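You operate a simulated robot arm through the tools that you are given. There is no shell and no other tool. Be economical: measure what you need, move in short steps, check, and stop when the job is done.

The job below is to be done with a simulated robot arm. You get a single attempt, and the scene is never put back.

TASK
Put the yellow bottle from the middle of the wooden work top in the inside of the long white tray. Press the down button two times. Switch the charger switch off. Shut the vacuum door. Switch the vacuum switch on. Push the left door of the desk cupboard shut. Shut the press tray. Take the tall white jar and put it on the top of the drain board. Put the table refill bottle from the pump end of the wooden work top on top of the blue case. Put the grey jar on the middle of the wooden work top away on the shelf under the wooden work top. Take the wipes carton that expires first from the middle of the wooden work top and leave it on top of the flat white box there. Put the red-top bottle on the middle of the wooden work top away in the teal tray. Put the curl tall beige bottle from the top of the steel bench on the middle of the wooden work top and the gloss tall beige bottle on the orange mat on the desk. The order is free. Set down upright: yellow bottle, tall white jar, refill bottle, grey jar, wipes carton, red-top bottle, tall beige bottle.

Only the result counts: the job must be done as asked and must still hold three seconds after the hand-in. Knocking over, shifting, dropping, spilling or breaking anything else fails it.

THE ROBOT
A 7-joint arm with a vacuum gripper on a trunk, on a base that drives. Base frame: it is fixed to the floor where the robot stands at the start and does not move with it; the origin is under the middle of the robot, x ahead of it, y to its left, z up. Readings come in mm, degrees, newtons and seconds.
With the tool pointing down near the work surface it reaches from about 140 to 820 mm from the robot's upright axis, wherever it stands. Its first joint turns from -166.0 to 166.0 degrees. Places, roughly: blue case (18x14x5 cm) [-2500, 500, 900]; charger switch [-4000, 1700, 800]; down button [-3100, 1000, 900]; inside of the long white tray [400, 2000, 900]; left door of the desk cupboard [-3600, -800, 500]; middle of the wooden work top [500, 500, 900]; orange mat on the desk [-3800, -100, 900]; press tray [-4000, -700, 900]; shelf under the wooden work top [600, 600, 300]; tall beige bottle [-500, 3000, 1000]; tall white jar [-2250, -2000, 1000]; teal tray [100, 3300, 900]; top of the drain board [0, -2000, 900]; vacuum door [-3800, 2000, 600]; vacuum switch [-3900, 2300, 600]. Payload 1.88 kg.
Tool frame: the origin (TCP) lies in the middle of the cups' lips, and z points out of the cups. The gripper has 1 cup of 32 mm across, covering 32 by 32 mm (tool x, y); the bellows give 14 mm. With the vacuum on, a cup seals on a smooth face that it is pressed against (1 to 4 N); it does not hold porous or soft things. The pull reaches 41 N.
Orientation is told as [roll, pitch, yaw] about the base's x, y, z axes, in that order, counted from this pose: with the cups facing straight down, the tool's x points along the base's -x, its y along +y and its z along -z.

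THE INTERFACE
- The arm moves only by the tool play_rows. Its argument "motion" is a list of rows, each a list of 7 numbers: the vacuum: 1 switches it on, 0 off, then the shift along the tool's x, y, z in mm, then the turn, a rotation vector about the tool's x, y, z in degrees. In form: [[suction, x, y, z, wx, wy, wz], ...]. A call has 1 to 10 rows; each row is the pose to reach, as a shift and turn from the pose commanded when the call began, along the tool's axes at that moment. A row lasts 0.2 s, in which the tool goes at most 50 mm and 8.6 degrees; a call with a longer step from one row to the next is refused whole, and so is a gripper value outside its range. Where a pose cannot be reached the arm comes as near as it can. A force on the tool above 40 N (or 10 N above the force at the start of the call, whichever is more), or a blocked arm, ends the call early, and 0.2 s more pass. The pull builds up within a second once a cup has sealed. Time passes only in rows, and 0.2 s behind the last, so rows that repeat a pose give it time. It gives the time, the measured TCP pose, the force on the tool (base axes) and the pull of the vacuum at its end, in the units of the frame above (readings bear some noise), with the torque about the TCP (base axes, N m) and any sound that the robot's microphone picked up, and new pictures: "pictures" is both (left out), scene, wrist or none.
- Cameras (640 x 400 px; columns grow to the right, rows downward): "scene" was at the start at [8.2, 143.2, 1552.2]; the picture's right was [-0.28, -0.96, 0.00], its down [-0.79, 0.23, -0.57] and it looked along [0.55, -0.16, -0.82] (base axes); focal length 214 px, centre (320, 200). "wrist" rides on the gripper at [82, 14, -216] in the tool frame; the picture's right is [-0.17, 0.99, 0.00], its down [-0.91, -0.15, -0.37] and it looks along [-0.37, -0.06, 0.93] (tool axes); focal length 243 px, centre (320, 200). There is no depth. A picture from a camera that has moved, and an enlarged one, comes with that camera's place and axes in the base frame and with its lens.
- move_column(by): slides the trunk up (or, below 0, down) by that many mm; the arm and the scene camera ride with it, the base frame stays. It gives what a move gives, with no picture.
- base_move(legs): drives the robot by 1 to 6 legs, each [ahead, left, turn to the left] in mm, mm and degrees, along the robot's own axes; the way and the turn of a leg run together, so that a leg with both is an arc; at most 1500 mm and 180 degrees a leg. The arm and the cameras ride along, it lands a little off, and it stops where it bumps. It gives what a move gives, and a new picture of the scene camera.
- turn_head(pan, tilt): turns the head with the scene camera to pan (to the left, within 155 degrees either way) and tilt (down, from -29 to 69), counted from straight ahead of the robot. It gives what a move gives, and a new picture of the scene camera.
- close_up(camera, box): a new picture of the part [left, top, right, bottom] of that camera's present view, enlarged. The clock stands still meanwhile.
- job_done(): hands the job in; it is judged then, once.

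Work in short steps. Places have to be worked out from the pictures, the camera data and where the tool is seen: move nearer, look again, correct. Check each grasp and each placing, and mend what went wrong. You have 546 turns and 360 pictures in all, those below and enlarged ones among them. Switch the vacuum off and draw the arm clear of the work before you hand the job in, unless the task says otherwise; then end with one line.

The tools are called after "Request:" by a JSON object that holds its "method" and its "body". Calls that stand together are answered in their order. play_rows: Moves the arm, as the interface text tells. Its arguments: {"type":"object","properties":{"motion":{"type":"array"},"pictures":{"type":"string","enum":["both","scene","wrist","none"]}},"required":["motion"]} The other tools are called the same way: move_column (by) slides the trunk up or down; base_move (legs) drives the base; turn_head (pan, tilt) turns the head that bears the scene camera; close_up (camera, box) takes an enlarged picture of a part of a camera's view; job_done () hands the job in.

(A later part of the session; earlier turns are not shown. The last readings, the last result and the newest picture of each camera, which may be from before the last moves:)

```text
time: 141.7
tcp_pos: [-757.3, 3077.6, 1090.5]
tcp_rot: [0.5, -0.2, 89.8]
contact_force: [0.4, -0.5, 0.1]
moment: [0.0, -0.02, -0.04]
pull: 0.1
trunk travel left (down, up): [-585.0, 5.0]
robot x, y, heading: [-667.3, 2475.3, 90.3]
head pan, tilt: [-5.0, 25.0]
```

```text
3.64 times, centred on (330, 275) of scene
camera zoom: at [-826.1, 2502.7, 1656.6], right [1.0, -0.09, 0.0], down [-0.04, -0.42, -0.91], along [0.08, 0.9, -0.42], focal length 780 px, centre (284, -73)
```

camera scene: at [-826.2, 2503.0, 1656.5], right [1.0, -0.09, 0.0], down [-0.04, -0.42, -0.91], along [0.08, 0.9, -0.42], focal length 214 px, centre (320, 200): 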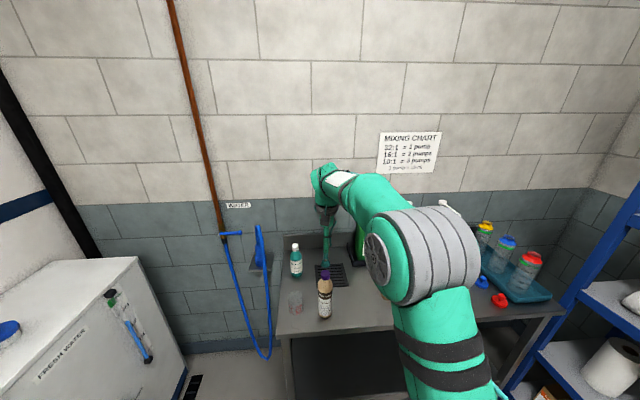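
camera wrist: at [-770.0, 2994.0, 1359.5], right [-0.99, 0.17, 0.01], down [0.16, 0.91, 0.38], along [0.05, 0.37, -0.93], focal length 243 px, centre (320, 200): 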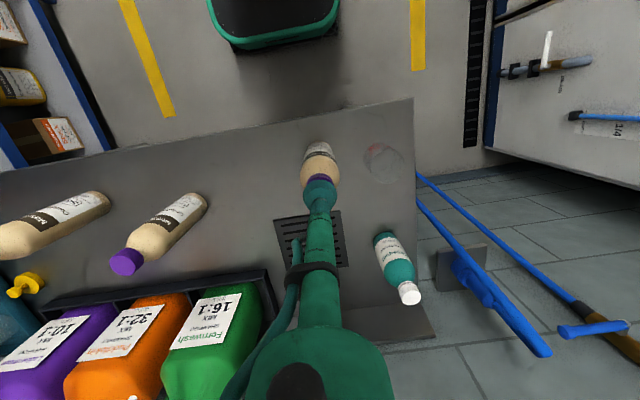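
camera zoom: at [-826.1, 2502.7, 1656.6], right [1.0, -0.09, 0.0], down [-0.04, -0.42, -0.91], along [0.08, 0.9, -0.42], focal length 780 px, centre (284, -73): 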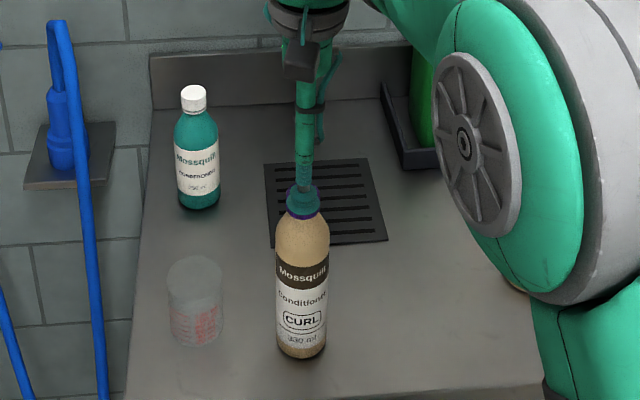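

Not in contact yet; continue down slowly.

Request:
{"method": "play_rows", "body": {"motion": [[1, 0, 0, 4, 0, 0, 0], [1, 0, 0, 8, 0, 0, 0], [1, 0, 0, 8, 0, 0, 0]], "pictures": "none"}}

Request:
{"method": "play_rows", "body": {"motion": [[1, 0, 0, 3, 0, 0, 0], [1, 0, 0, 6, 0, 0, 0], [1, 0, 0, 6, 0, 0, 0]], "pictures": "none"}}

```text
time: 142.5
tcp_pos: [-757.9, 3077.9, 1083.7]
tcp_rot: [0.6, -0.2, 89.8]
contact_force: [-0.3, -0.4, 1.7]
moment: [0.02, 0.0, 0.01]
pull: 0.2
trunk travel left (down, up): [-585.0, 5.0]
robot x, y, heading: [-669.8, 2472.5, 90.2]
head pan, tilt: [-5.0, 25.0]
```

```text
time: 143.3
tcp_pos: [-757.6, 3078.0, 1076.1]
tcp_rot: [0.6, -0.3, 89.8]
contact_force: [-0.7, -0.9, 4.6]
moment: [0.02, -0.05, 0.0]
pull: 0.1
trunk travel left (down, up): [-585.0, 5.0]
robot x, y, heading: [-670.7, 2469.9, 90.2]
head pan, tilt: [-5.0, 25.0]
```

Contact without seal: cap top is at z≈1085, implying its centre is ~14 mm further (y≈3092). Raise, shift and retry.

Request:
{"method": "play_rows", "body": {"motion": [[0, 0, 0, -10, 0, 0, 0], [0, 0, 0, -25, 0, 0, 0], [0, -14, 0, -25, 0, 0, 0]], "pictures": "wrist"}}

Request:
{"method": "close_up", "body": {"camera": "wrist", "box": [270, 130, 370, 220]}}

Request:
{"method": "close_up", "body": {"camera": "scene", "box": [300, 230, 350, 330]}}

```text
time: 144.1
tcp_pos: [-756.6, 3092.4, 1102.8]
tcp_rot: [0.4, -0.3, 89.9]
contact_force: [0.9, 0.6, 0.5]
moment: [0.01, -0.01, 0.01]
pull: 0.1
trunk travel left (down, up): [-585.0, 5.0]
robot x, y, heading: [-668.8, 2475.9, 90.1]
head pan, tilt: [-5.0, 25.0]
camera wrist: at [-769.7, 3008.6, 1317.8], right [-0.99, 0.17, 0.01], down [0.16, 0.91, 0.38], along [0.05, 0.37, -0.93], focal length 243 px, centre (320, 200)
```

wrist: 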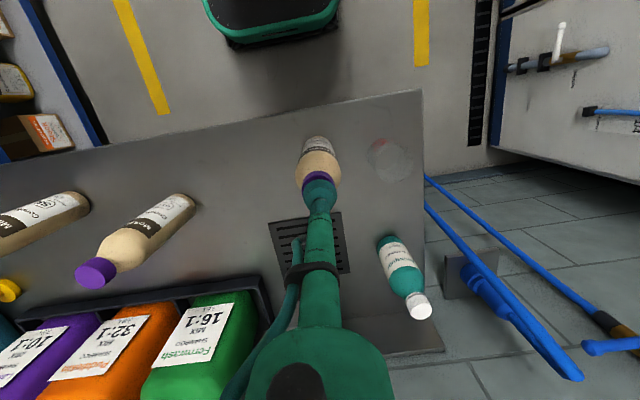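

```text
4.44 times, centred on (320, 175) of wrist
camera zoom: at [-769.7, 3008.6, 1317.8], right [-0.99, 0.17, 0.01], down [0.16, 0.91, 0.38], along [0.05, 0.37, -0.93], focal length 1078 px, centre (320, 311)
```

zoom: 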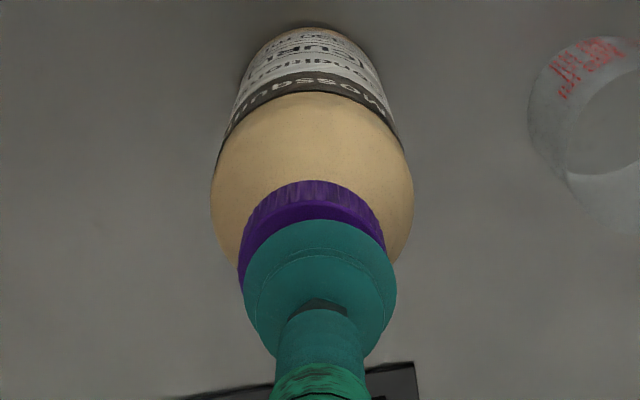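

```text
4.00 times, centred on (325, 280) of scene
camera zoom: at [-826.1, 2502.7, 1656.5], right [1.0, -0.08, 0.0], down [-0.04, -0.42, -0.91], along [0.08, 0.9, -0.42], focal length 858 px, centre (300, -120)
```

zoom: 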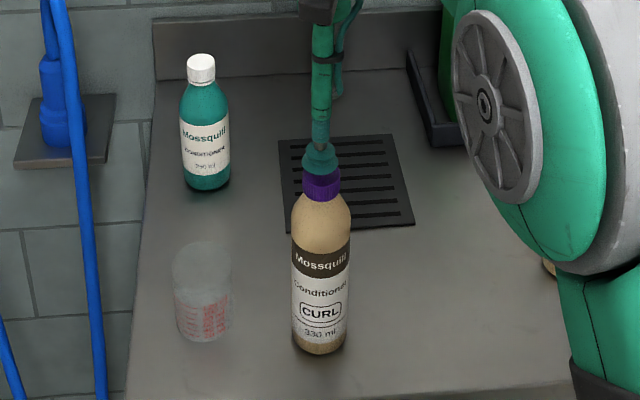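

Now centred. Lower again with vacuum.

Request:
{"method": "play_rows", "body": {"motion": [[1, 0, -1, 10, 0, 0, 0], [1, 0, -1, 16, 0, 0, 0], [1, 0, -1, 21, 0, 0, 0], [1, 0, -1, 24, 0, 0, 0], [1, 0, -1, 24, 0, 0, 0]], "pictures": "none"}}

```text
time: 145.3
tcp_pos: [-755.7, 3091.6, 1081.1]
tcp_rot: [0.6, -0.5, 89.9]
contact_force: [-1.0, 4.6, 32.1]
moment: [0.12, -0.12, 0.05]
pull: 41.2
trunk travel left (down, up): [-585.0, 5.0]
robot x, y, heading: [-671.6, 2471.8, 90.0]
head pan, tilt: [-5.0, 25.0]
```

Sealed. Lift, back out, turn and drive to the wooden work top.

Request:
{"method": "play_rows", "body": {"motion": [[1, 0, 0, -15, 0, 0, 0], [1, 0, 0, -60, 0, 0, 0], [1, 0, 0, -100, 0, 0, 0], [1, 0, 0, -130, 0, 0, 0]], "pictures": "none"}}

Request:
{"method": "base_move", "body": {"legs": [[-350, 0, 0], [0, 0, -90], [0, -1500, 0], [0, -200, 0]]}}

Request:
{"method": "turn_head", "body": {"pan": 10, "tilt": 40}}

```text
time: 146.3
tcp_pos: [-754.8, 3091.3, 1206.7]
tcp_rot: [0.6, -0.1, 89.8]
contact_force: [-0.3, -0.3, -3.9]
moment: [-0.03, 0.02, -0.01]
pull: 41.3
trunk travel left (down, up): [-585.0, 5.0]
robot x, y, heading: [-672.2, 2469.9, 90.0]
head pan, tilt: [-5.0, 25.0]
```

```text
time: 160.5
tcp_pos: [-43.1, 527.4, 1207.4]
tcp_rot: [0.5, -0.2, -0.1]
contact_force: [0.3, 0.1, -4.4]
moment: [-0.02, 0.02, -0.02]
pull: 41.2
trunk travel left (down, up): [-585.0, 5.0]
robot x, y, heading: [-662.2, 442.5, 0.2]
head pan, tilt: [-5.0, 25.0]
camera scene: at [-632.4, 597.1, 1656.6], right [-0.08, -1.0, 0.0], down [-0.42, 0.04, -0.91], along [0.9, -0.08, -0.42], focal length 214 px, centre (320, 200)
```

scene: 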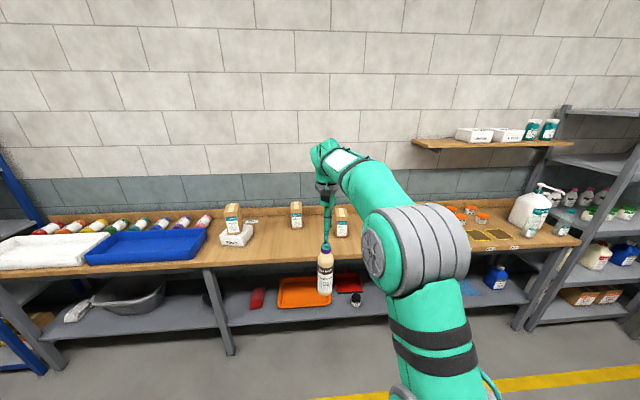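

```text
time: 161.3
tcp_pos: [-42.8, 527.2, 1207.1]
tcp_rot: [0.5, -0.2, -0.1]
contact_force: [0.5, 0.5, -3.2]
moment: [-0.02, -0.04, -0.03]
pull: 40.3
trunk travel left (down, up): [-585.0, 5.0]
robot x, y, heading: [-660.8, 439.6, -0.0]
head pan, tilt: [10.0, 40.0]
camera scene: at [-640.5, 620.3, 1633.3], right [0.18, -0.98, 0.0], down [-0.63, -0.11, -0.77], along [0.75, 0.14, -0.64], focal length 214 px, centre (320, 200)
```

scene: 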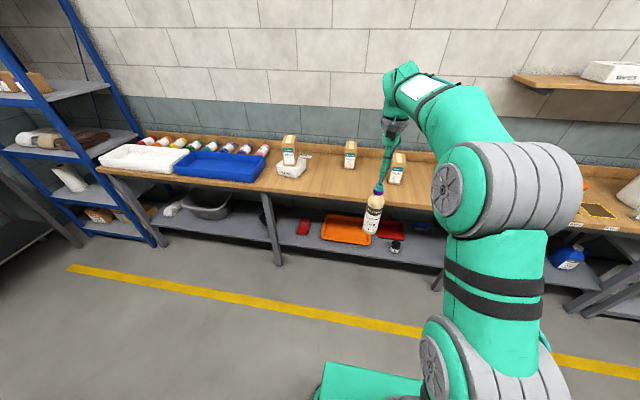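

Drive ahead 510 to place near (470,530).

Request:
{"method": "base_move", "body": {"legs": [[510, 0, 0]]}}

Request:
{"method": "close_up", "body": {"camera": "wrist", "box": [0, 0, 640, 400]}}

```text
time: 164.3
tcp_pos: [466.7, 528.9, 1206.4]
tcp_rot: [0.6, -0.2, -0.2]
contact_force: [0.1, 0.0, -3.1]
moment: [0.03, 0.01, -0.02]
pull: 40.5
trunk travel left (down, up): [-585.0, 5.0]
robot x, y, heading: [-151.6, 444.8, 0.0]
head pan, tilt: [10.0, 40.0]
camera scene: at [-130.4, 621.7, 1633.2], right [0.18, -0.98, 0.0], down [-0.63, -0.11, -0.77], along [0.75, 0.13, -0.64], focal length 214 px, centre (320, 200)
```

scene: 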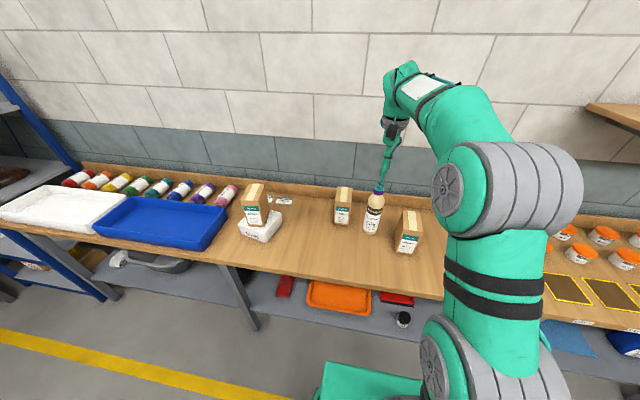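

```text
1.00 times, centred on (320, 200) of wrist
camera zoom: at [383.6, 540.0, 1422.6], right [0.17, 0.99, 0.01], down [0.91, -0.16, 0.38], along [0.37, -0.05, -0.93], focal length 243 px, centre (320, 200)
```

zoom: 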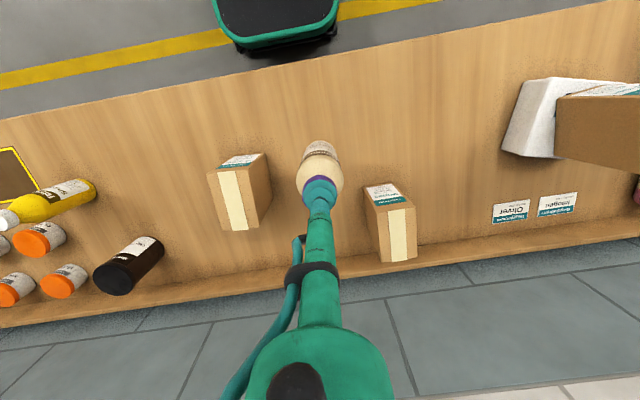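

Spot is clear. Lower toward the surface.

Request:
{"method": "play_rows", "body": {"motion": [[1, 0, 0, 40, 0, 0, 0], [1, 0, 0, 80, 0, 0, 0], [1, 0, 0, 105, 0, 0, 0], [1, 0, 0, 113, 0, 0, 0], [1, 0, 0, 113, 0, 0, 0]], "pictures": "none"}}

Request:
{"method": "play_rows", "body": {"motion": [[1, 0, 0, 4, 0, 0, 0], [1, 0, 0, 8, 0, 0, 0], [1, 0, 0, 8, 0, 0, 0]], "pictures": "none"}}

```text
time: 165.5
tcp_pos: [466.1, 530.2, 1093.7]
tcp_rot: [0.6, -0.2, -0.2]
contact_force: [0.5, 0.5, -3.4]
moment: [0.0, 0.04, 0.0]
pull: 40.7
trunk travel left (down, up): [-585.0, 5.0]
robot x, y, heading: [-151.7, 446.3, -0.0]
head pan, tilt: [10.0, 40.0]
```

```text
time: 166.3
tcp_pos: [466.8, 530.0, 1089.9]
tcp_rot: [0.6, -0.5, -0.2]
contact_force: [0.6, 0.3, 14.0]
moment: [0.02, 0.1, 0.0]
pull: 40.8
trunk travel left (down, up): [-585.0, 5.0]
robot x, y, heading: [-153.5, 441.1, 0.1]
head pan, tilt: [10.0, 40.0]
```

Contact. Release and lift.

Request:
{"method": "play_rows", "body": {"motion": [[0, 0, 0, 0, 0, 0, 0], [0, 0, 0, 0, 0, 0, 0], [0, 0, 0, -8, 0, 0, 0], [0, 0, 0, -20, 0, 0, 0], [0, 0, 0, -60, 0, 0, 0], [0, 0, 0, -110, 0, 0, 0]]}}

```text
time: 167.7
tcp_pos: [466.4, 527.8, 1195.8]
tcp_rot: [0.6, -0.1, -0.2]
contact_force: [0.4, -0.4, 1.3]
moment: [-0.03, 0.05, -0.01]
pull: 0.1
trunk travel left (down, up): [-585.0, 5.0]
robot x, y, heading: [-151.0, 441.0, 0.2]
head pan, tilt: [10.0, 40.0]
camera scene: at [-130.9, 621.6, 1633.2], right [0.18, -0.98, 0.0], down [-0.63, -0.11, -0.77], along [0.75, 0.13, -0.64], focal length 214 px, centre (320, 200)
camera wrist: at [383.0, 539.8, 1411.2], right [0.17, 0.99, 0.01], down [0.91, -0.16, 0.37], along [0.37, -0.05, -0.93], focal length 243 px, centre (320, 200)
```

scene: 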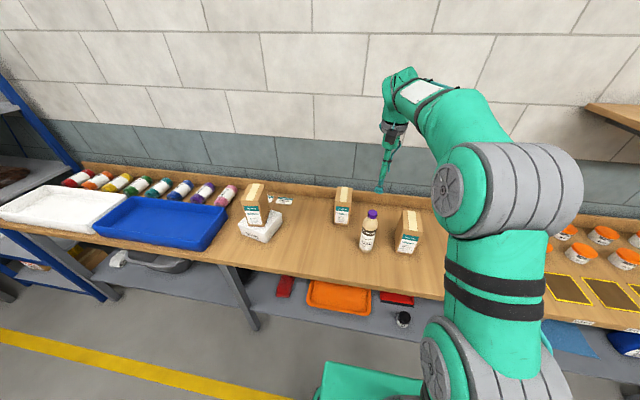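
wrist: 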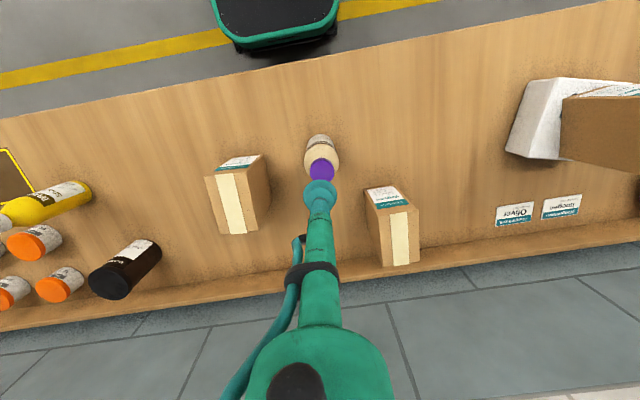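

Curl bottle stands. Next the yellow bottle: drive right 480 mm.

Request:
{"method": "base_move", "body": {"legs": [[0, -490, 0]]}}

Request:
{"method": "close_up", "body": {"camera": "wrist", "box": [0, 0, 640, 400]}}

```text
time: 170.6
tcp_pos: [468.1, 40.5, 1195.4]
tcp_rot: [0.5, -0.2, 0.1]
contact_force: [-0.2, 0.4, -0.1]
moment: [0.0, -0.02, 0.01]
pull: 0.1
trunk travel left (down, up): [-585.0, 5.0]
robot x, y, heading: [-156.5, -48.8, 0.3]
head pan, tilt: [10.0, 40.0]
camera scene: at [-129.6, 129.9, 1633.3], right [0.18, -0.98, 0.0], down [-0.63, -0.12, -0.77], along [0.75, 0.14, -0.64], focal length 214 px, centre (320, 200)
```

scene: 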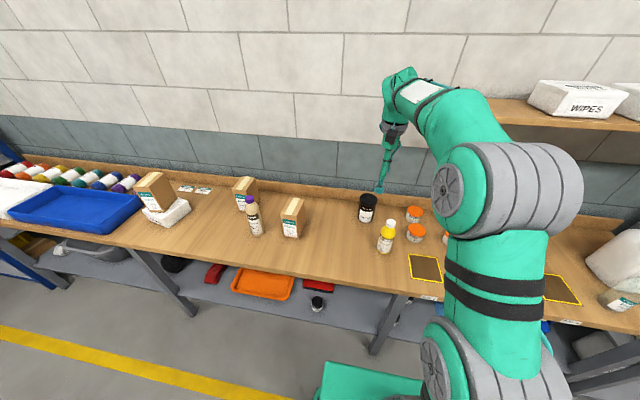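

```text
1.00 times, centred on (320, 200) of wrist
camera zoom: at [384.9, 51.4, 1411.1], right [0.16, 0.99, 0.01], down [0.91, -0.15, 0.38], along [0.37, -0.05, -0.93], focal length 243 px, centre (320, 200)
```

zoom: 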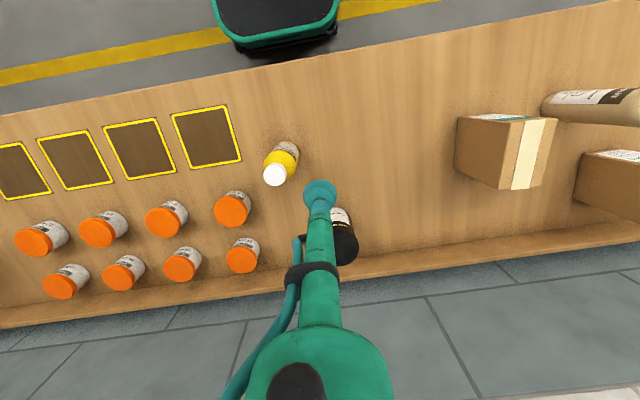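

Yellow cap ≈ (472,-31,~1040). Move above and look.

Request:
{"method": "play_rows", "body": {"motion": [[0, -2, -35, 30, 0, 0, 0], [0, -4, -71, 60, 0, 0, 0], [0, -4, -71, 100, 0, 0, 0], [0, -4, -71, 120, 0, 0, 0]], "pictures": "none"}}

Request:
{"method": "close_up", "body": {"camera": "wrist", "box": [240, 120, 400, 220]}}

Request:
{"method": "close_up", "body": {"camera": "scene", "box": [340, 180, 440, 260]}}

```text
time: 171.6
tcp_pos: [471.5, -28.9, 1072.9]
tcp_rot: [0.7, -0.2, 0.3]
contact_force: [-0.8, 0.0, 0.6]
moment: [-0.03, 0.02, 0.01]
pull: 0.1
trunk travel left (down, up): [-585.0, 5.0]
robot x, y, heading: [-155.1, -45.1, 0.5]
head pan, tilt: [10.0, 40.0]
```

```text
4.00 times, centred on (320, 170) of wrist
camera zoom: at [388.7, -18.8, 1289.2], right [0.16, 0.99, 0.01], down [0.91, -0.15, 0.38], along [0.37, -0.05, -0.93], focal length 970 px, centre (320, 320)
```

zoom: 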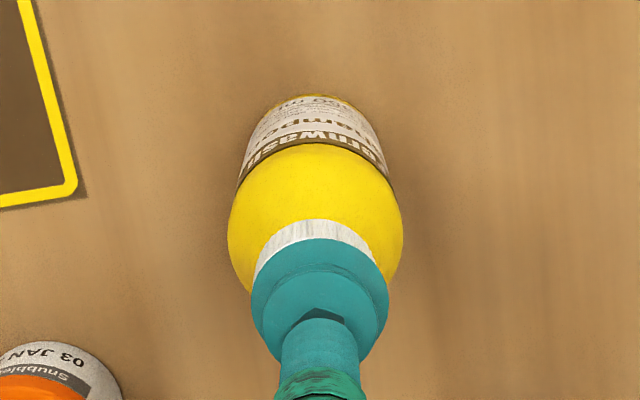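

```text
5.00 times, centred on (390, 220) of scene
camera zoom: at [-129.3, 130.3, 1633.2], right [0.18, -0.98, 0.0], down [-0.63, -0.12, -0.77], along [0.75, 0.14, -0.64], focal length 1072 px, centre (-30, 100)
```

zoom: 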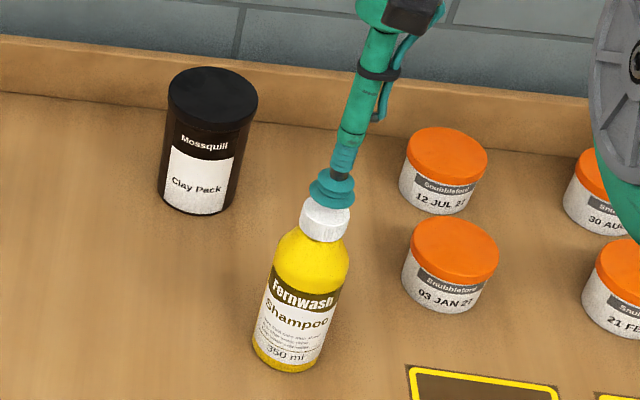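

Adjust x +8, then lower with vacuum.

Request:
{"method": "play_rows", "body": {"motion": [[1, -8, -1, 12, 0, 0, 0], [1, -8, -1, 24, 0, 0, 0], [1, -8, -1, 30, 0, 0, 0], [1, -8, -1, 35, 0, 0, 0], [1, -8, -1, 35, 0, 0, 0]], "pictures": "none"}}

```text
time: 172.8
tcp_pos: [480.0, -30.8, 1043.0]
tcp_rot: [0.5, -0.6, 0.3]
contact_force: [-1.7, 1.1, 30.1]
moment: [-0.19, -0.18, 0.0]
pull: 40.3
trunk travel left (down, up): [-585.0, 5.0]
robot x, y, heading: [-152.0, -47.7, 0.4]
head pan, tilt: [10.0, 40.0]
```

Sealed. Lift, back away, drive left to the white tray.

Request:
{"method": "play_rows", "body": {"motion": [[1, 0, 0, -15, 0, 0, 0], [1, 0, 0, -60, 0, 0, 0], [1, 0, 0, -110, 0, 0, 0]], "pictures": "none"}}

Request:
{"method": "base_move", "body": {"legs": [[-320, 0, 0], [0, 1500, 0], [0, 480, 0]]}}

```text
time: 173.6
tcp_pos: [479.0, -31.4, 1150.1]
tcp_rot: [0.5, -0.1, 0.2]
contact_force: [-0.3, 0.0, -3.5]
moment: [0.0, -0.01, 0.0]
pull: 40.2
trunk travel left (down, up): [-585.0, 5.0]
robot x, y, heading: [-151.5, -48.8, 0.6]
head pan, tilt: [10.0, 40.0]
```

```text
time: 185.2
tcp_pos: [149.2, 1934.8, 1150.1]
tcp_rot: [0.5, -0.1, -0.3]
contact_force: [-0.3, 0.2, -3.5]
moment: [0.0, 0.02, 0.0]
pull: 40.6
trunk travel left (down, up): [-585.0, 5.0]
robot x, y, heading: [-480.0, 1923.9, 0.1]
head pan, tilt: [10.0, 40.0]
camera scene: at [-458.7, 2101.0, 1633.2], right [0.17, -0.98, 0.0], down [-0.63, -0.11, -0.77], along [0.75, 0.13, -0.64], focal length 214 px, centre (320, 200)
```

scene: 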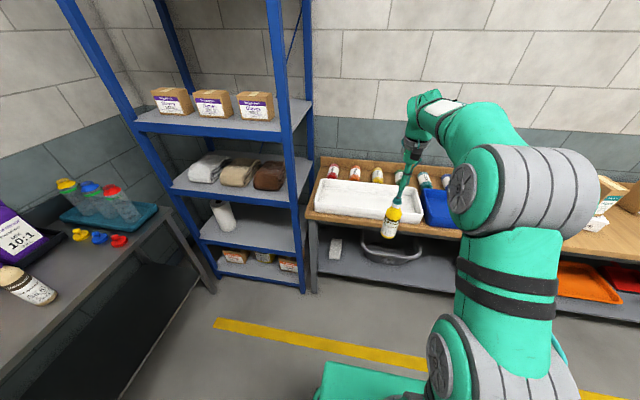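

White tray centre ≈ (480,2030). Drive ahead 330, left 90, and check with the wrist.

Request:
{"method": "base_move", "body": {"legs": [[320, 90, 0]]}}

Request:
{"method": "close_up", "body": {"camera": "wrist", "box": [0, 0, 640, 400]}}

```text
time: 187.4
tcp_pos: [467.8, 2023.6, 1150.4]
tcp_rot: [0.5, -0.1, -0.4]
contact_force: [-0.4, 0.1, -3.7]
moment: [-0.03, 0.03, -0.02]
pull: 41.0
trunk travel left (down, up): [-585.0, 5.0]
robot x, y, heading: [-162.5, 2012.0, -0.4]
head pan, tilt: [10.0, 40.0]
camera scene: at [-138.4, 2190.8, 1633.2], right [0.17, -0.99, 0.0], down [-0.63, -0.11, -0.77], along [0.75, 0.13, -0.64], focal length 214 px, centre (320, 200)
```

scene: 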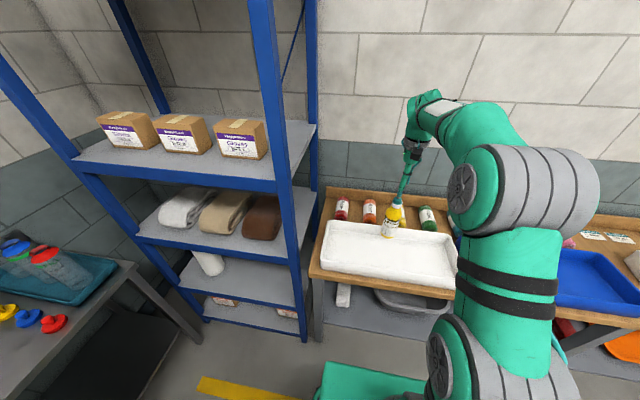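

```text
1.00 times, centred on (320, 200) of wrist
camera zoom: at [386.3, 2035.6, 1365.0], right [0.17, 0.98, 0.01], down [0.91, -0.16, 0.38], along [0.37, -0.06, -0.93], focal length 243 px, centre (320, 200)
```

zoom: 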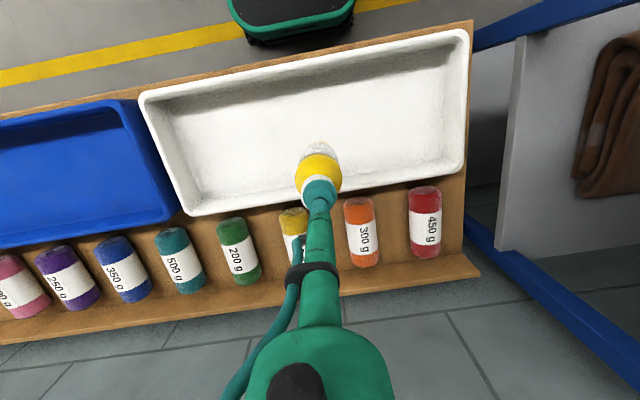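

Tray interior spans x≈345–540; I shift to x≈435 and lower.

Request:
{"method": "play_rows", "body": {"motion": [[1, 33, 0, 20, 0, 0, 0], [1, 33, 0, 60, 0, 0, 0], [1, 33, 0, 85, 0, 0, 0], [1, 33, 0, 94, 0, 0, 0], [1, 33, 0, 94, 0, 0, 0]], "pictures": "wrist"}}

Request:
{"method": "play_rows", "body": {"motion": [[1, 0, 0, 4, 0, 0, 0], [1, 0, 0, 8, 0, 0, 0], [1, 0, 0, 8, 0, 0, 0]], "pictures": "none"}}

```text
time: 188.6
tcp_pos: [437.5, 2023.8, 1057.0]
tcp_rot: [0.6, -0.5, -0.4]
contact_force: [1.4, 0.7, 9.9]
moment: [-0.05, 0.02, -0.02]
pull: 40.5
trunk travel left (down, up): [-585.0, 5.0]
robot x, y, heading: [-161.9, 2008.2, -0.3]
head pan, tilt: [10.0, 40.0]
camera wrist: at [352.6, 2036.7, 1272.6], right [0.17, 0.98, 0.01], down [0.91, -0.16, 0.38], along [0.38, -0.06, -0.93], focal length 243 px, centre (320, 200)
```

wrist: 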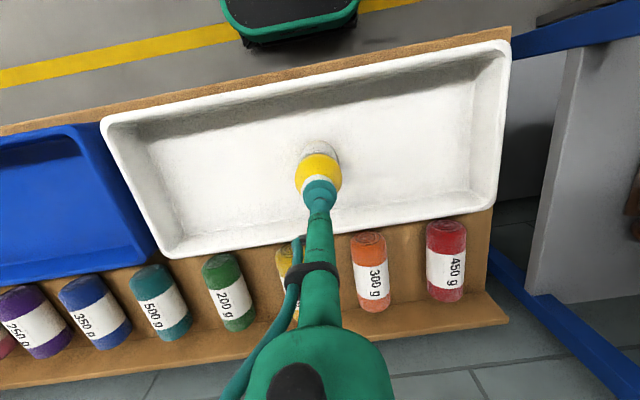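

```text
time: 189.4
tcp_pos: [436.6, 2024.4, 1049.7]
tcp_rot: [0.5, -0.5, -0.3]
contact_force: [2.9, 2.3, 31.9]
moment: [-0.16, -0.05, -0.01]
pull: 40.5
trunk travel left (down, up): [-585.0, 5.0]
robot x, y, heading: [-163.6, 2010.9, 0.1]
head pan, tilt: [10.0, 40.0]
```

Firmly set in the tray. Release and lift.

Request:
{"method": "play_rows", "body": {"motion": [[0, 0, 0, -3, 0, 0, 0], [0, 0, 0, -3, 0, 0, 0], [0, 0, 0, -12, 0, 0, 0], [0, 0, 0, -50, 0, 0, 0], [0, 0, 0, -100, 0, 0, 0], [0, 0, 0, -150, 0, 0, 0]], "pictures": "wrist"}}

```text
time: 190.8
tcp_pos: [436.0, 2022.2, 1197.1]
tcp_rot: [0.6, -0.1, -0.5]
contact_force: [-0.4, -0.1, -0.8]
moment: [0.0, 0.02, 0.0]
pull: 0.0
trunk travel left (down, up): [-585.0, 5.0]
robot x, y, heading: [-163.4, 2012.7, -0.1]
head pan, tilt: [10.0, 40.0]
camera wrist: at [353.1, 2035.1, 1413.3], right [0.17, 0.98, 0.01], down [0.91, -0.16, 0.37], along [0.37, -0.06, -0.93], focal length 243 px, centre (320, 200)
```

wrist: 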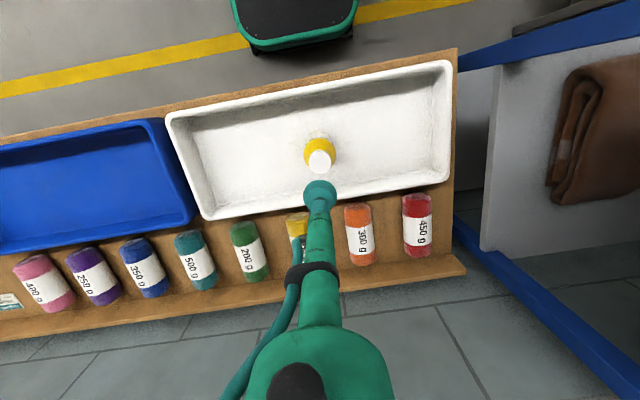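

Yellow bottle is in. Next the gloss bottle: back away, turn left and approach the steel bench.

Request:
{"method": "base_move", "body": {"legs": [[-320, 0, 0], [0, 0, 90], [470, 0, 0]]}}

Request:
{"method": "close_up", "body": {"camera": "wrist", "box": [0, 0, 640, 400]}}

```text
time: 199.1
tcp_pos: [-481.9, 3081.6, 1197.2]
tcp_rot: [0.4, -0.1, 89.1]
contact_force: [0.0, 0.1, 0.7]
moment: [0.04, 0.0, 0.01]
pull: 0.2
trunk travel left (down, up): [-585.0, 5.0]
robot x, y, heading: [-471.2, 2481.8, 89.6]
head pan, tilt: [10.0, 40.0]
camera scene: at [-654.6, 2507.9, 1633.2], right [0.99, 0.16, 0.0], down [0.1, -0.63, -0.77], along [-0.13, 0.76, -0.64], focal length 214 px, centre (320, 200)
```

scene: 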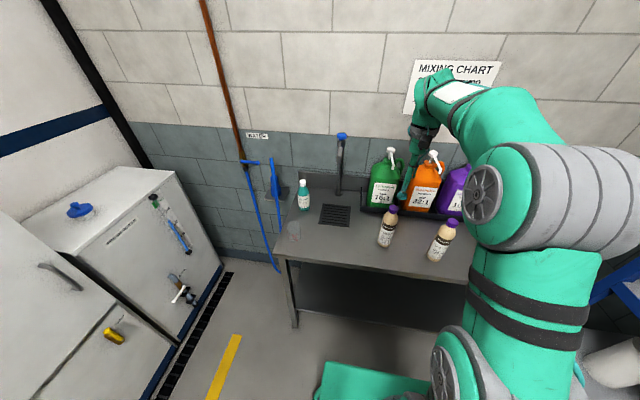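

```text
1.00 times, centred on (320, 200) of wrist
camera zoom: at [-494.8, 2999.0, 1412.9], right [-0.98, 0.18, 0.01], down [0.17, 0.91, 0.38], along [0.06, 0.37, -0.93], focal length 243 px, centre (320, 200)
```

zoom: 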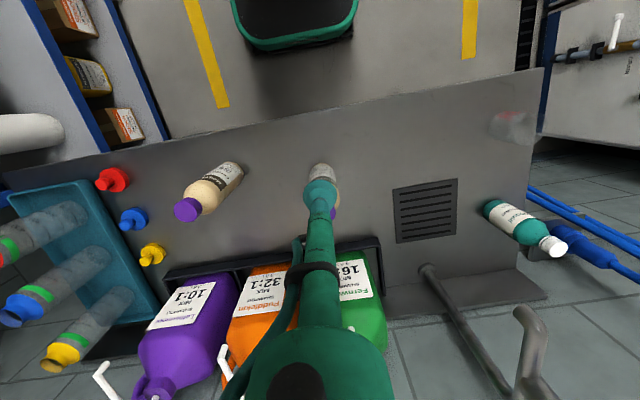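

Gloss ≈ (-478,3147). Move above, lower to z≈1105 and check.

Request:
{"method": "play_rows", "body": {"motion": [[0, -22, -1, 10, 0, 0, 0], [0, -44, -3, 30, 0, 0, 0], [0, -66, -4, 60, 0, 0, 0], [0, -66, -4, 92, 0, 0, 0]], "pictures": "none"}}

Request:
{"method": "close_up", "body": {"camera": "wrist", "box": [270, 130, 370, 220]}}

Request:
{"method": "close_up", "body": {"camera": "scene", "box": [350, 180, 450, 270]}}

```text
time: 200.1
tcp_pos: [-476.1, 3147.9, 1106.8]
tcp_rot: [0.5, -0.1, 89.1]
contact_force: [0.1, 1.5, 0.6]
moment: [-0.01, 0.0, 0.0]
pull: 0.1
trunk travel left (down, up): [-585.0, 5.0]
robot x, y, heading: [-477.5, 2481.1, 89.5]
head pan, tilt: [10.0, 40.0]
```

```text
4.44 times, centred on (320, 175) of wrist
camera zoom: at [-489.8, 3065.3, 1321.4], right [-0.98, 0.18, 0.01], down [0.17, 0.91, 0.38], along [0.06, 0.37, -0.93], focal length 1078 px, centre (320, 311)
```

zoom: 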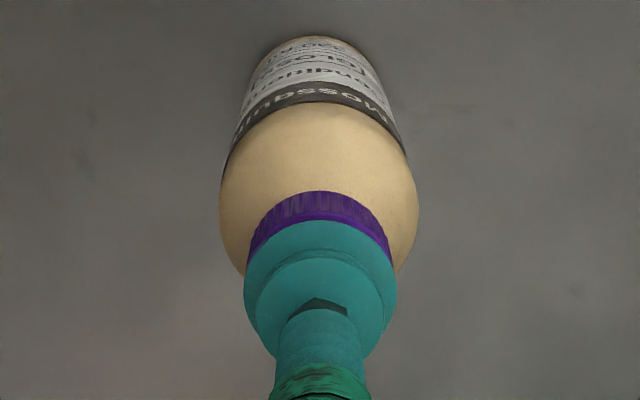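

```text
4.44 times, centred on (400, 225) of scene
camera zoom: at [-654.7, 2508.1, 1633.3], right [0.99, 0.16, 0.0], down [0.1, -0.63, -0.77], along [-0.13, 0.76, -0.64], focal length 953 px, centre (-36, 89)
```

zoom: 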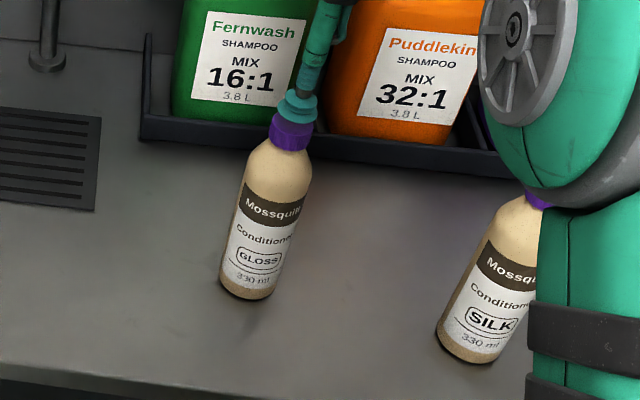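

Gloss label confirmed, well centred. Shift 3 mm and lower with vacuum.

Request:
{"method": "play_rows", "body": {"motion": [[1, -3, 0, 12, 0, 0, 0], [1, -3, 0, 20, 0, 0, 0], [1, -3, 0, 25, 0, 0, 0], [1, -3, 0, 28, 0, 0, 0], [1, -3, 0, 28, 0, 0, 0]], "pictures": "none"}}

```text
time: 201.3
tcp_pos: [-477.3, 3150.1, 1080.0]
tcp_rot: [0.5, -0.5, 89.1]
contact_force: [-0.1, 0.5, 32.0]
moment: [0.12, -0.25, -0.03]
pull: 40.3
trunk travel left (down, up): [-585.0, 5.0]
robot x, y, heading: [-476.1, 2480.3, 89.6]
head pan, tilt: [10.0, 40.0]
```

Sealed. Lift, back off 600, turn to face the far side (-x).

Request:
{"method": "play_rows", "body": {"motion": [[1, 0, 0, -15, 0, 0, 0], [1, 0, 0, -60, 0, 0, 0], [1, 0, 0, -100, 0, 0, 0], [1, 0, 0, -130, 0, 0, 0]], "pictures": "none"}}

Request:
{"method": "base_move", "body": {"legs": [[-900, 0, 0], [0, 0, 90]]}}

Request:
{"method": "turn_head", "body": {"pan": 20, "tilt": 15}}

```text
time: 202.3
tcp_pos: [-476.1, 3149.9, 1205.9]
tcp_rot: [0.5, 0.1, 89.2]
contact_force: [-0.3, -0.7, -3.3]
moment: [-0.01, 0.01, 0.01]
pull: 40.2
trunk travel left (down, up): [-585.0, 5.0]
robot x, y, heading: [-475.5, 2483.2, 89.4]
head pan, tilt: [10.0, 40.0]
```

```text
time: 210.9
tcp_pos: [-1154.9, 1575.1, 1205.8]
tcp_rot: [0.5, -0.2, 179.7]
contact_force: [-0.5, 1.0, -2.9]
moment: [0.01, 0.02, -0.03]
pull: 40.3
trunk travel left (down, up): [-585.0, 5.0]
robot x, y, heading: [-486.5, 1581.8, 179.7]
head pan, tilt: [10.0, 40.0]
camera scene: at [-510.2, 1403.0, 1633.2], right [-0.17, 0.98, 0.0], down [0.63, 0.11, -0.77], along [-0.75, -0.13, -0.64], focal length 214 px, centre (320, 200)
```

scene: 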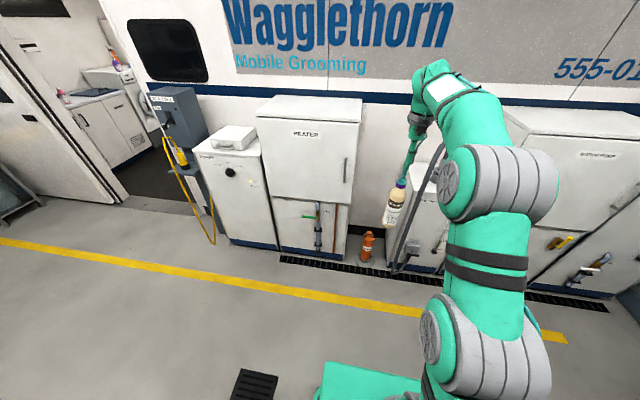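

```text
time: 211.8
tcp_pos: [-1153.3, 1575.2, 1206.7]
tcp_rot: [0.5, -0.1, 179.8]
contact_force: [0.1, 0.2, -3.4]
moment: [0.0, -0.04, 0.02]
pull: 40.8
trunk travel left (down, up): [-585.0, 5.0]
robot x, y, heading: [-484.2, 1579.6, 180.1]
head pan, tilt: [20.0, 15.0]
camera scene: at [-514.3, 1385.8, 1672.7], right [-0.34, 0.94, 0.0], down [0.24, 0.09, -0.97], along [-0.91, -0.33, -0.26], focal length 214 px, centre (320, 200)
```

scene: 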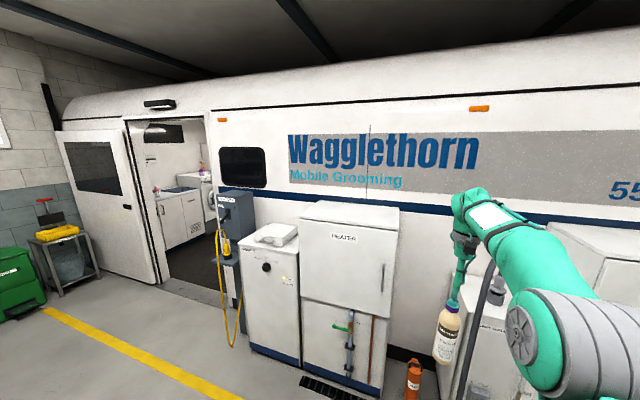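

The targets at x<-2000 are inside the trailer; its doorway is around (-2000, y -1240…-300). I drive along to face the doorway.

Request:
{"method": "base_move", "body": {"legs": [[0, 1500, 0], [0, 840, 0]]}}

Request:
{"method": "turn_head", "body": {"pan": 0, "tilt": 20}}

```text
time: 223.2
tcp_pos: [-1163.3, -752.5, 1205.0]
tcp_rot: [0.4, -0.2, 179.4]
contact_force: [0.0, -0.1, -4.0]
moment: [0.02, -0.03, 0.0]
pull: 41.2
trunk travel left (down, up): [-585.0, 5.0]
robot x, y, heading: [-494.5, -751.1, 179.8]
head pan, tilt: [20.0, 15.0]
camera scene: at [-524.7, -945.7, 1672.8], right [-0.34, 0.94, 0.0], down [0.24, 0.09, -0.97], along [-0.91, -0.33, -0.26], focal length 214 px, centre (320, 200)
```

scene: 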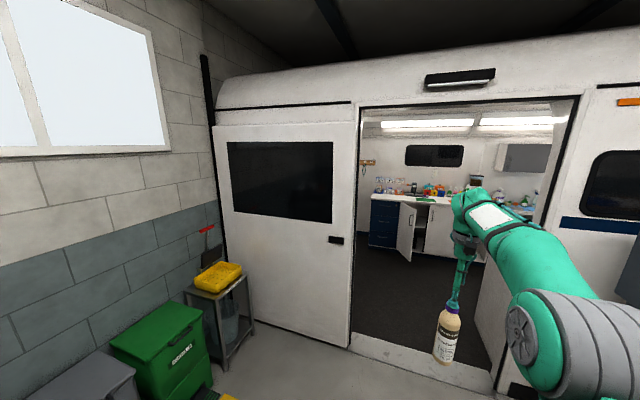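

```text
time: 224.1
tcp_pos: [-1162.5, -752.7, 1205.5]
tcp_rot: [0.4, -0.1, 179.4]
contact_force: [0.2, 0.8, -3.8]
moment: [0.03, 0.02, -0.01]
pull: 41.2
trunk travel left (down, up): [-585.0, 5.0]
robot x, y, heading: [-495.6, -749.8, 179.5]
head pan, tilt: [0.0, 20.0]
camera scene: at [-529.9, -913.8, 1664.7], right [0.0, 1.0, 0.0], down [0.34, 0.0, -0.94], along [-0.94, 0.0, -0.34], focal length 214 px, centre (320, 200)
```

scene: 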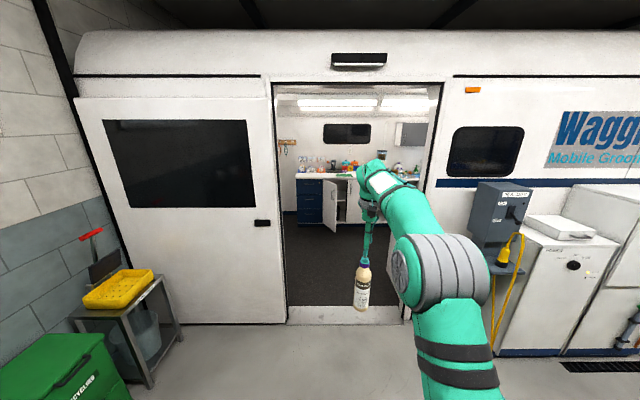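

Doorway centre is about y≈-670. I shift a bit and drive in.

Request:
{"method": "base_move", "body": {"legs": [[0, -75, 0], [1500, 0, 0]]}}

```text
time: 232.1
tcp_pos: [-2662.0, -664.7, 1206.0]
tcp_rot: [0.5, -0.1, 179.2]
contact_force: [-0.1, 0.3, -3.3]
moment: [0.0, 0.01, 0.02]
pull: 40.6
trunk travel left (down, up): [-585.0, 5.0]
robot x, y, heading: [-1994.1, -664.8, 179.6]
head pan, tilt: [0.0, 20.0]
camera scene: at [-2029.7, -827.7, 1664.6], right [0.01, 1.0, 0.0], down [0.34, 0.0, -0.94], along [-0.94, 0.01, -0.34], focal length 214 px, centre (320, 200)
```

scene: 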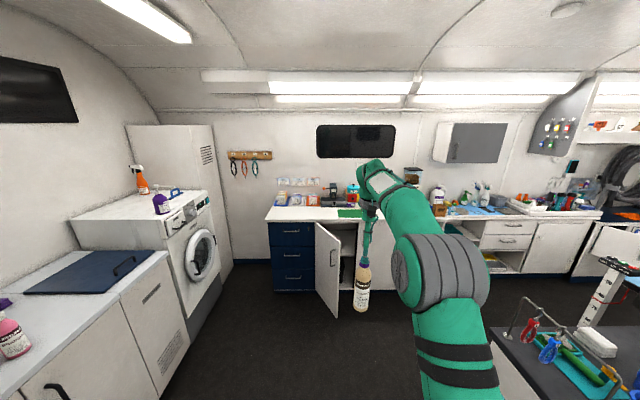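

Inside. I move ahead 450 and turn the head toward the desk on the right.

Request:
{"method": "base_move", "body": {"legs": [[450, 0, 0]]}}

Request:
{"method": "turn_head", "body": {"pan": -30, "tilt": 30}}

```text
time: 234.8
tcp_pos: [-3107.1, -663.2, 1205.6]
tcp_rot: [0.6, -0.1, 179.2]
contact_force: [-0.7, -0.1, -2.6]
moment: [0.01, -0.03, 0.02]
pull: 40.4
trunk travel left (down, up): [-585.0, 5.0]
robot x, y, heading: [-2438.7, -660.6, 179.7]
head pan, tilt: [0.0, 20.0]
camera scene: at [-2474.3, -824.1, 1664.6], right [0.01, 1.0, 0.0], down [0.34, 0.0, -0.94], along [-0.94, 0.01, -0.34], focal length 214 px, centre (320, 200)
```

scene: 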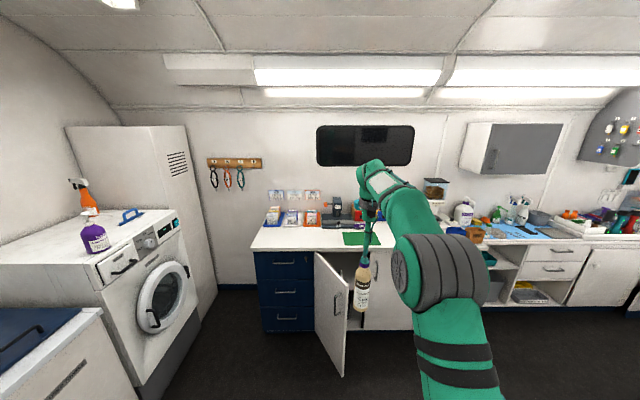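

```text
time: 235.8
tcp_pos: [-3106.1, -663.5, 1205.8]
tcp_rot: [0.6, -0.2, 179.3]
contact_force: [-0.4, 0.2, -2.8]
moment: [0.0, 0.03, -0.02]
pull: 41.3
trunk travel left (down, up): [-585.0, 5.0]
robot x, y, heading: [-2436.5, -662.2, 179.5]
head pan, tilt: [-30.0, 30.0]
camera scene: at [-2458.9, -779.0, 1648.6], right [0.51, 0.86, 0.0], down [0.43, -0.25, -0.87], along [-0.75, 0.44, -0.5], focal length 214 px, centre (320, 200)
```

scene: 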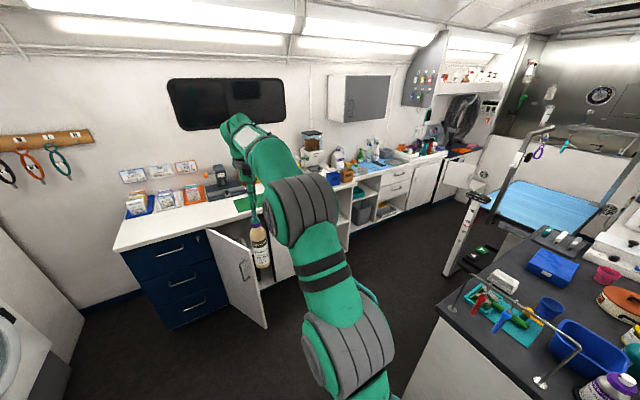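

I zoom on the desk and on the grooming bench to find the orange mat and blue case.

Request:
{"method": "close_up", "body": {"camera": "scene", "box": [100, 120, 460, 270]}}

Request:
{"method": "close_up", "body": {"camera": "scene", "box": [420, 110, 640, 400]}}

```text
1.78 times, centred on (280, 195) of scene
camera zoom: at [-2458.9, -779.0, 1648.6], right [0.51, 0.86, 0.0], down [0.43, -0.25, -0.87], along [-0.75, 0.44, -0.5], focal length 381 px, centre (391, 209)
```

zoom: 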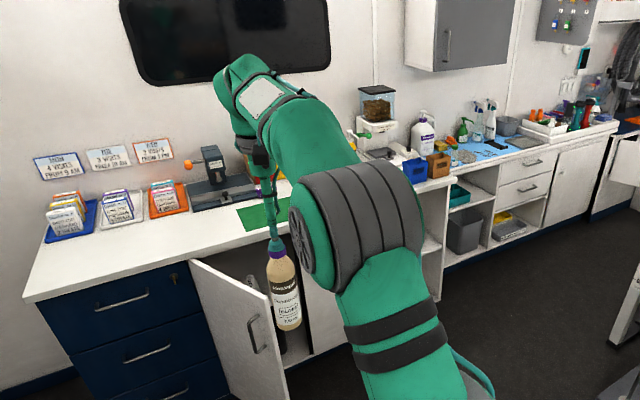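

```text
1.38 times, centred on (530, 255) of scene
camera zoom: at [-2458.9, -779.0, 1648.6], right [0.51, 0.86, 0.0], down [0.43, -0.25, -0.87], along [-0.75, 0.44, -0.5], focal length 296 px, centre (30, 124)
```

zoom: 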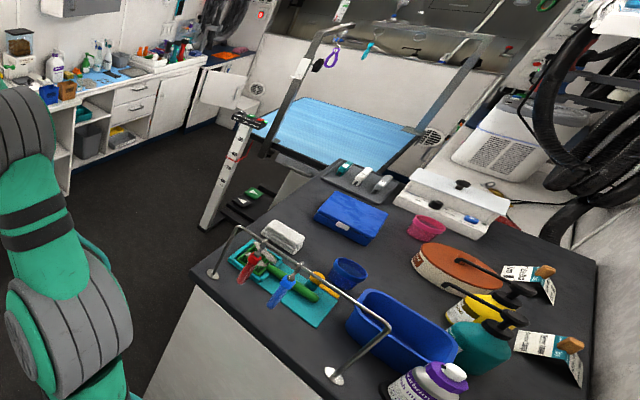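

The grooming bench's corner is near (-2667,-147), the desk front at x≈-3600. I go ahead to x≈-3025 in the aisle and look at the desk.

Request:
{"method": "base_move", "body": {"legs": [[580, 0, 0]]}}

Request:
{"method": "turn_head", "body": {"pan": -45, "tilt": 40}}

Request:
{"method": "close_up", "body": {"camera": "wrist", "box": [0, 0, 640, 400]}}

```text
time: 239.1
tcp_pos: [-3684.9, -655.4, 1204.6]
tcp_rot: [0.7, 0.0, 179.1]
contact_force: [0.4, -0.9, -3.4]
moment: [-0.01, -0.03, 0.0]
pull: 40.0
trunk travel left (down, up): [-585.0, 5.0]
robot x, y, heading: [-3016.1, -654.2, 179.3]
head pan, tilt: [-30.0, 30.0]
camera scene: at [-3037.1, -773.8, 1648.6], right [0.51, 0.86, 0.0], down [0.43, -0.25, -0.87], along [-0.75, 0.44, -0.5], focal length 214 px, centre (320, 200)
```

scene: 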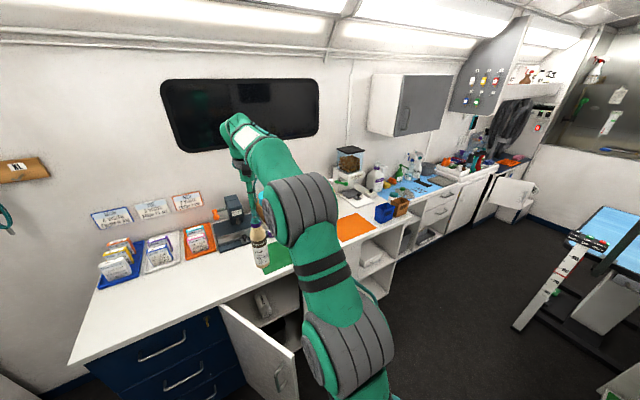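

```text
time: 239.8
tcp_pos: [-3684.0, -655.1, 1204.8]
tcp_rot: [0.6, -0.1, 179.2]
contact_force: [0.7, 1.2, -3.2]
moment: [0.0, -0.03, 0.0]
pull: 40.9
trunk travel left (down, up): [-585.0, 5.0]
robot x, y, heading: [-3015.4, -656.9, 179.3]
head pan, tilt: [-45.0, 40.0]
camera scene: at [-3018.6, -759.1, 1633.3], right [0.71, 0.7, 0.0], down [0.45, -0.46, -0.77], along [-0.54, 0.55, -0.64], focal length 214 px, centre (320, 200)
```

scene: 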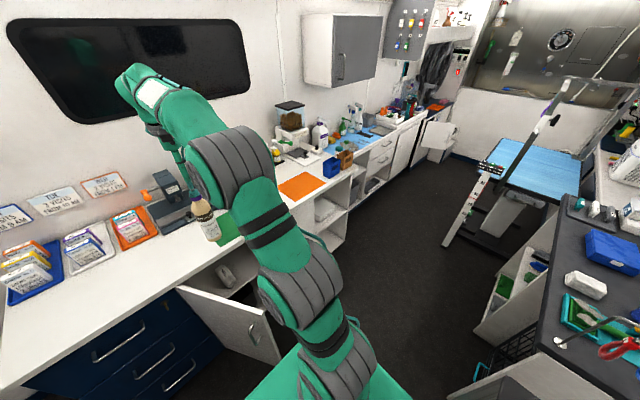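

```text
1.00 times, centred on (320, 200) of wrist
camera zoom: at [-3602.8, -668.2, 1421.5], right [-0.18, -0.98, 0.01], down [-0.91, 0.17, 0.37], along [-0.37, 0.06, -0.93], focal length 243 px, centre (320, 200)
```

zoom: 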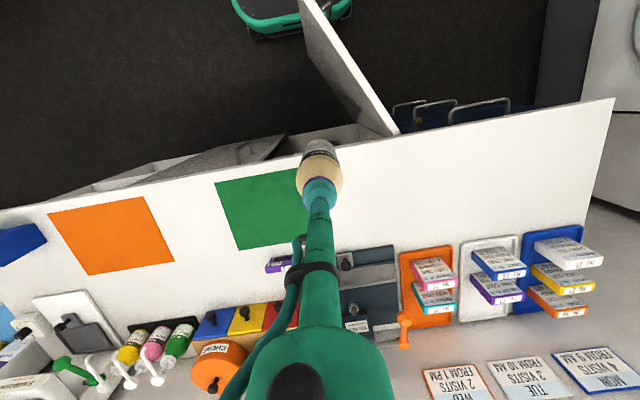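

The orange mat centre ≈ (-3822,-105). I strafe right 300, then ahead 90, and reach right with the arm.

Request:
{"method": "base_move", "body": {"legs": [[0, -310, 0], [90, 0, 0]]}}

Request:
{"method": "close_up", "body": {"camera": "wrist", "box": [0, 0, 640, 400]}}

```text
time: 242.6
tcp_pos: [-3768.2, -341.6, 1204.8]
tcp_rot: [0.6, 0.0, 178.8]
contact_force: [0.4, -0.2, -3.7]
moment: [0.0, -0.06, 0.03]
pull: 40.7
trunk travel left (down, up): [-585.0, 5.0]
robot x, y, heading: [-3099.7, -344.0, 179.1]
head pan, tilt: [-45.0, 40.0]
camera scene: at [-3104.4, -448.7, 1633.2], right [0.72, 0.7, 0.0], down [0.45, -0.46, -0.77], along [-0.53, 0.55, -0.64], focal length 214 px, centre (320, 200)
```

scene: 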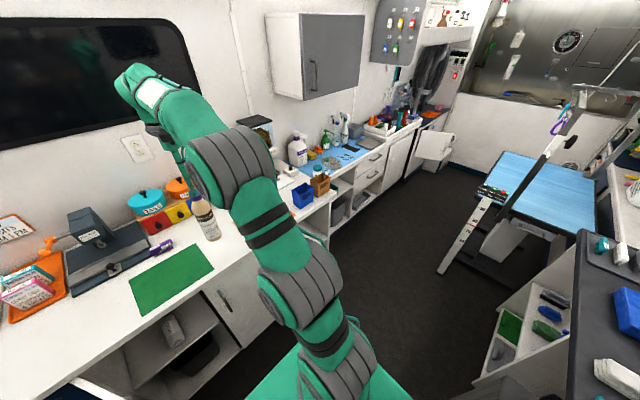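

```text
1.00 times, centred on (320, 200) of wrist
camera zoom: at [-3688.3, -355.2, 1420.7], right [-0.19, -0.98, 0.01], down [-0.91, 0.18, 0.37], along [-0.37, 0.06, -0.93], focal length 243 px, centre (320, 200)
```

zoom: 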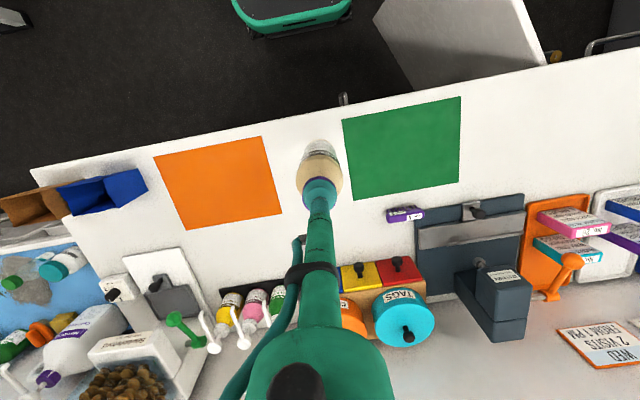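

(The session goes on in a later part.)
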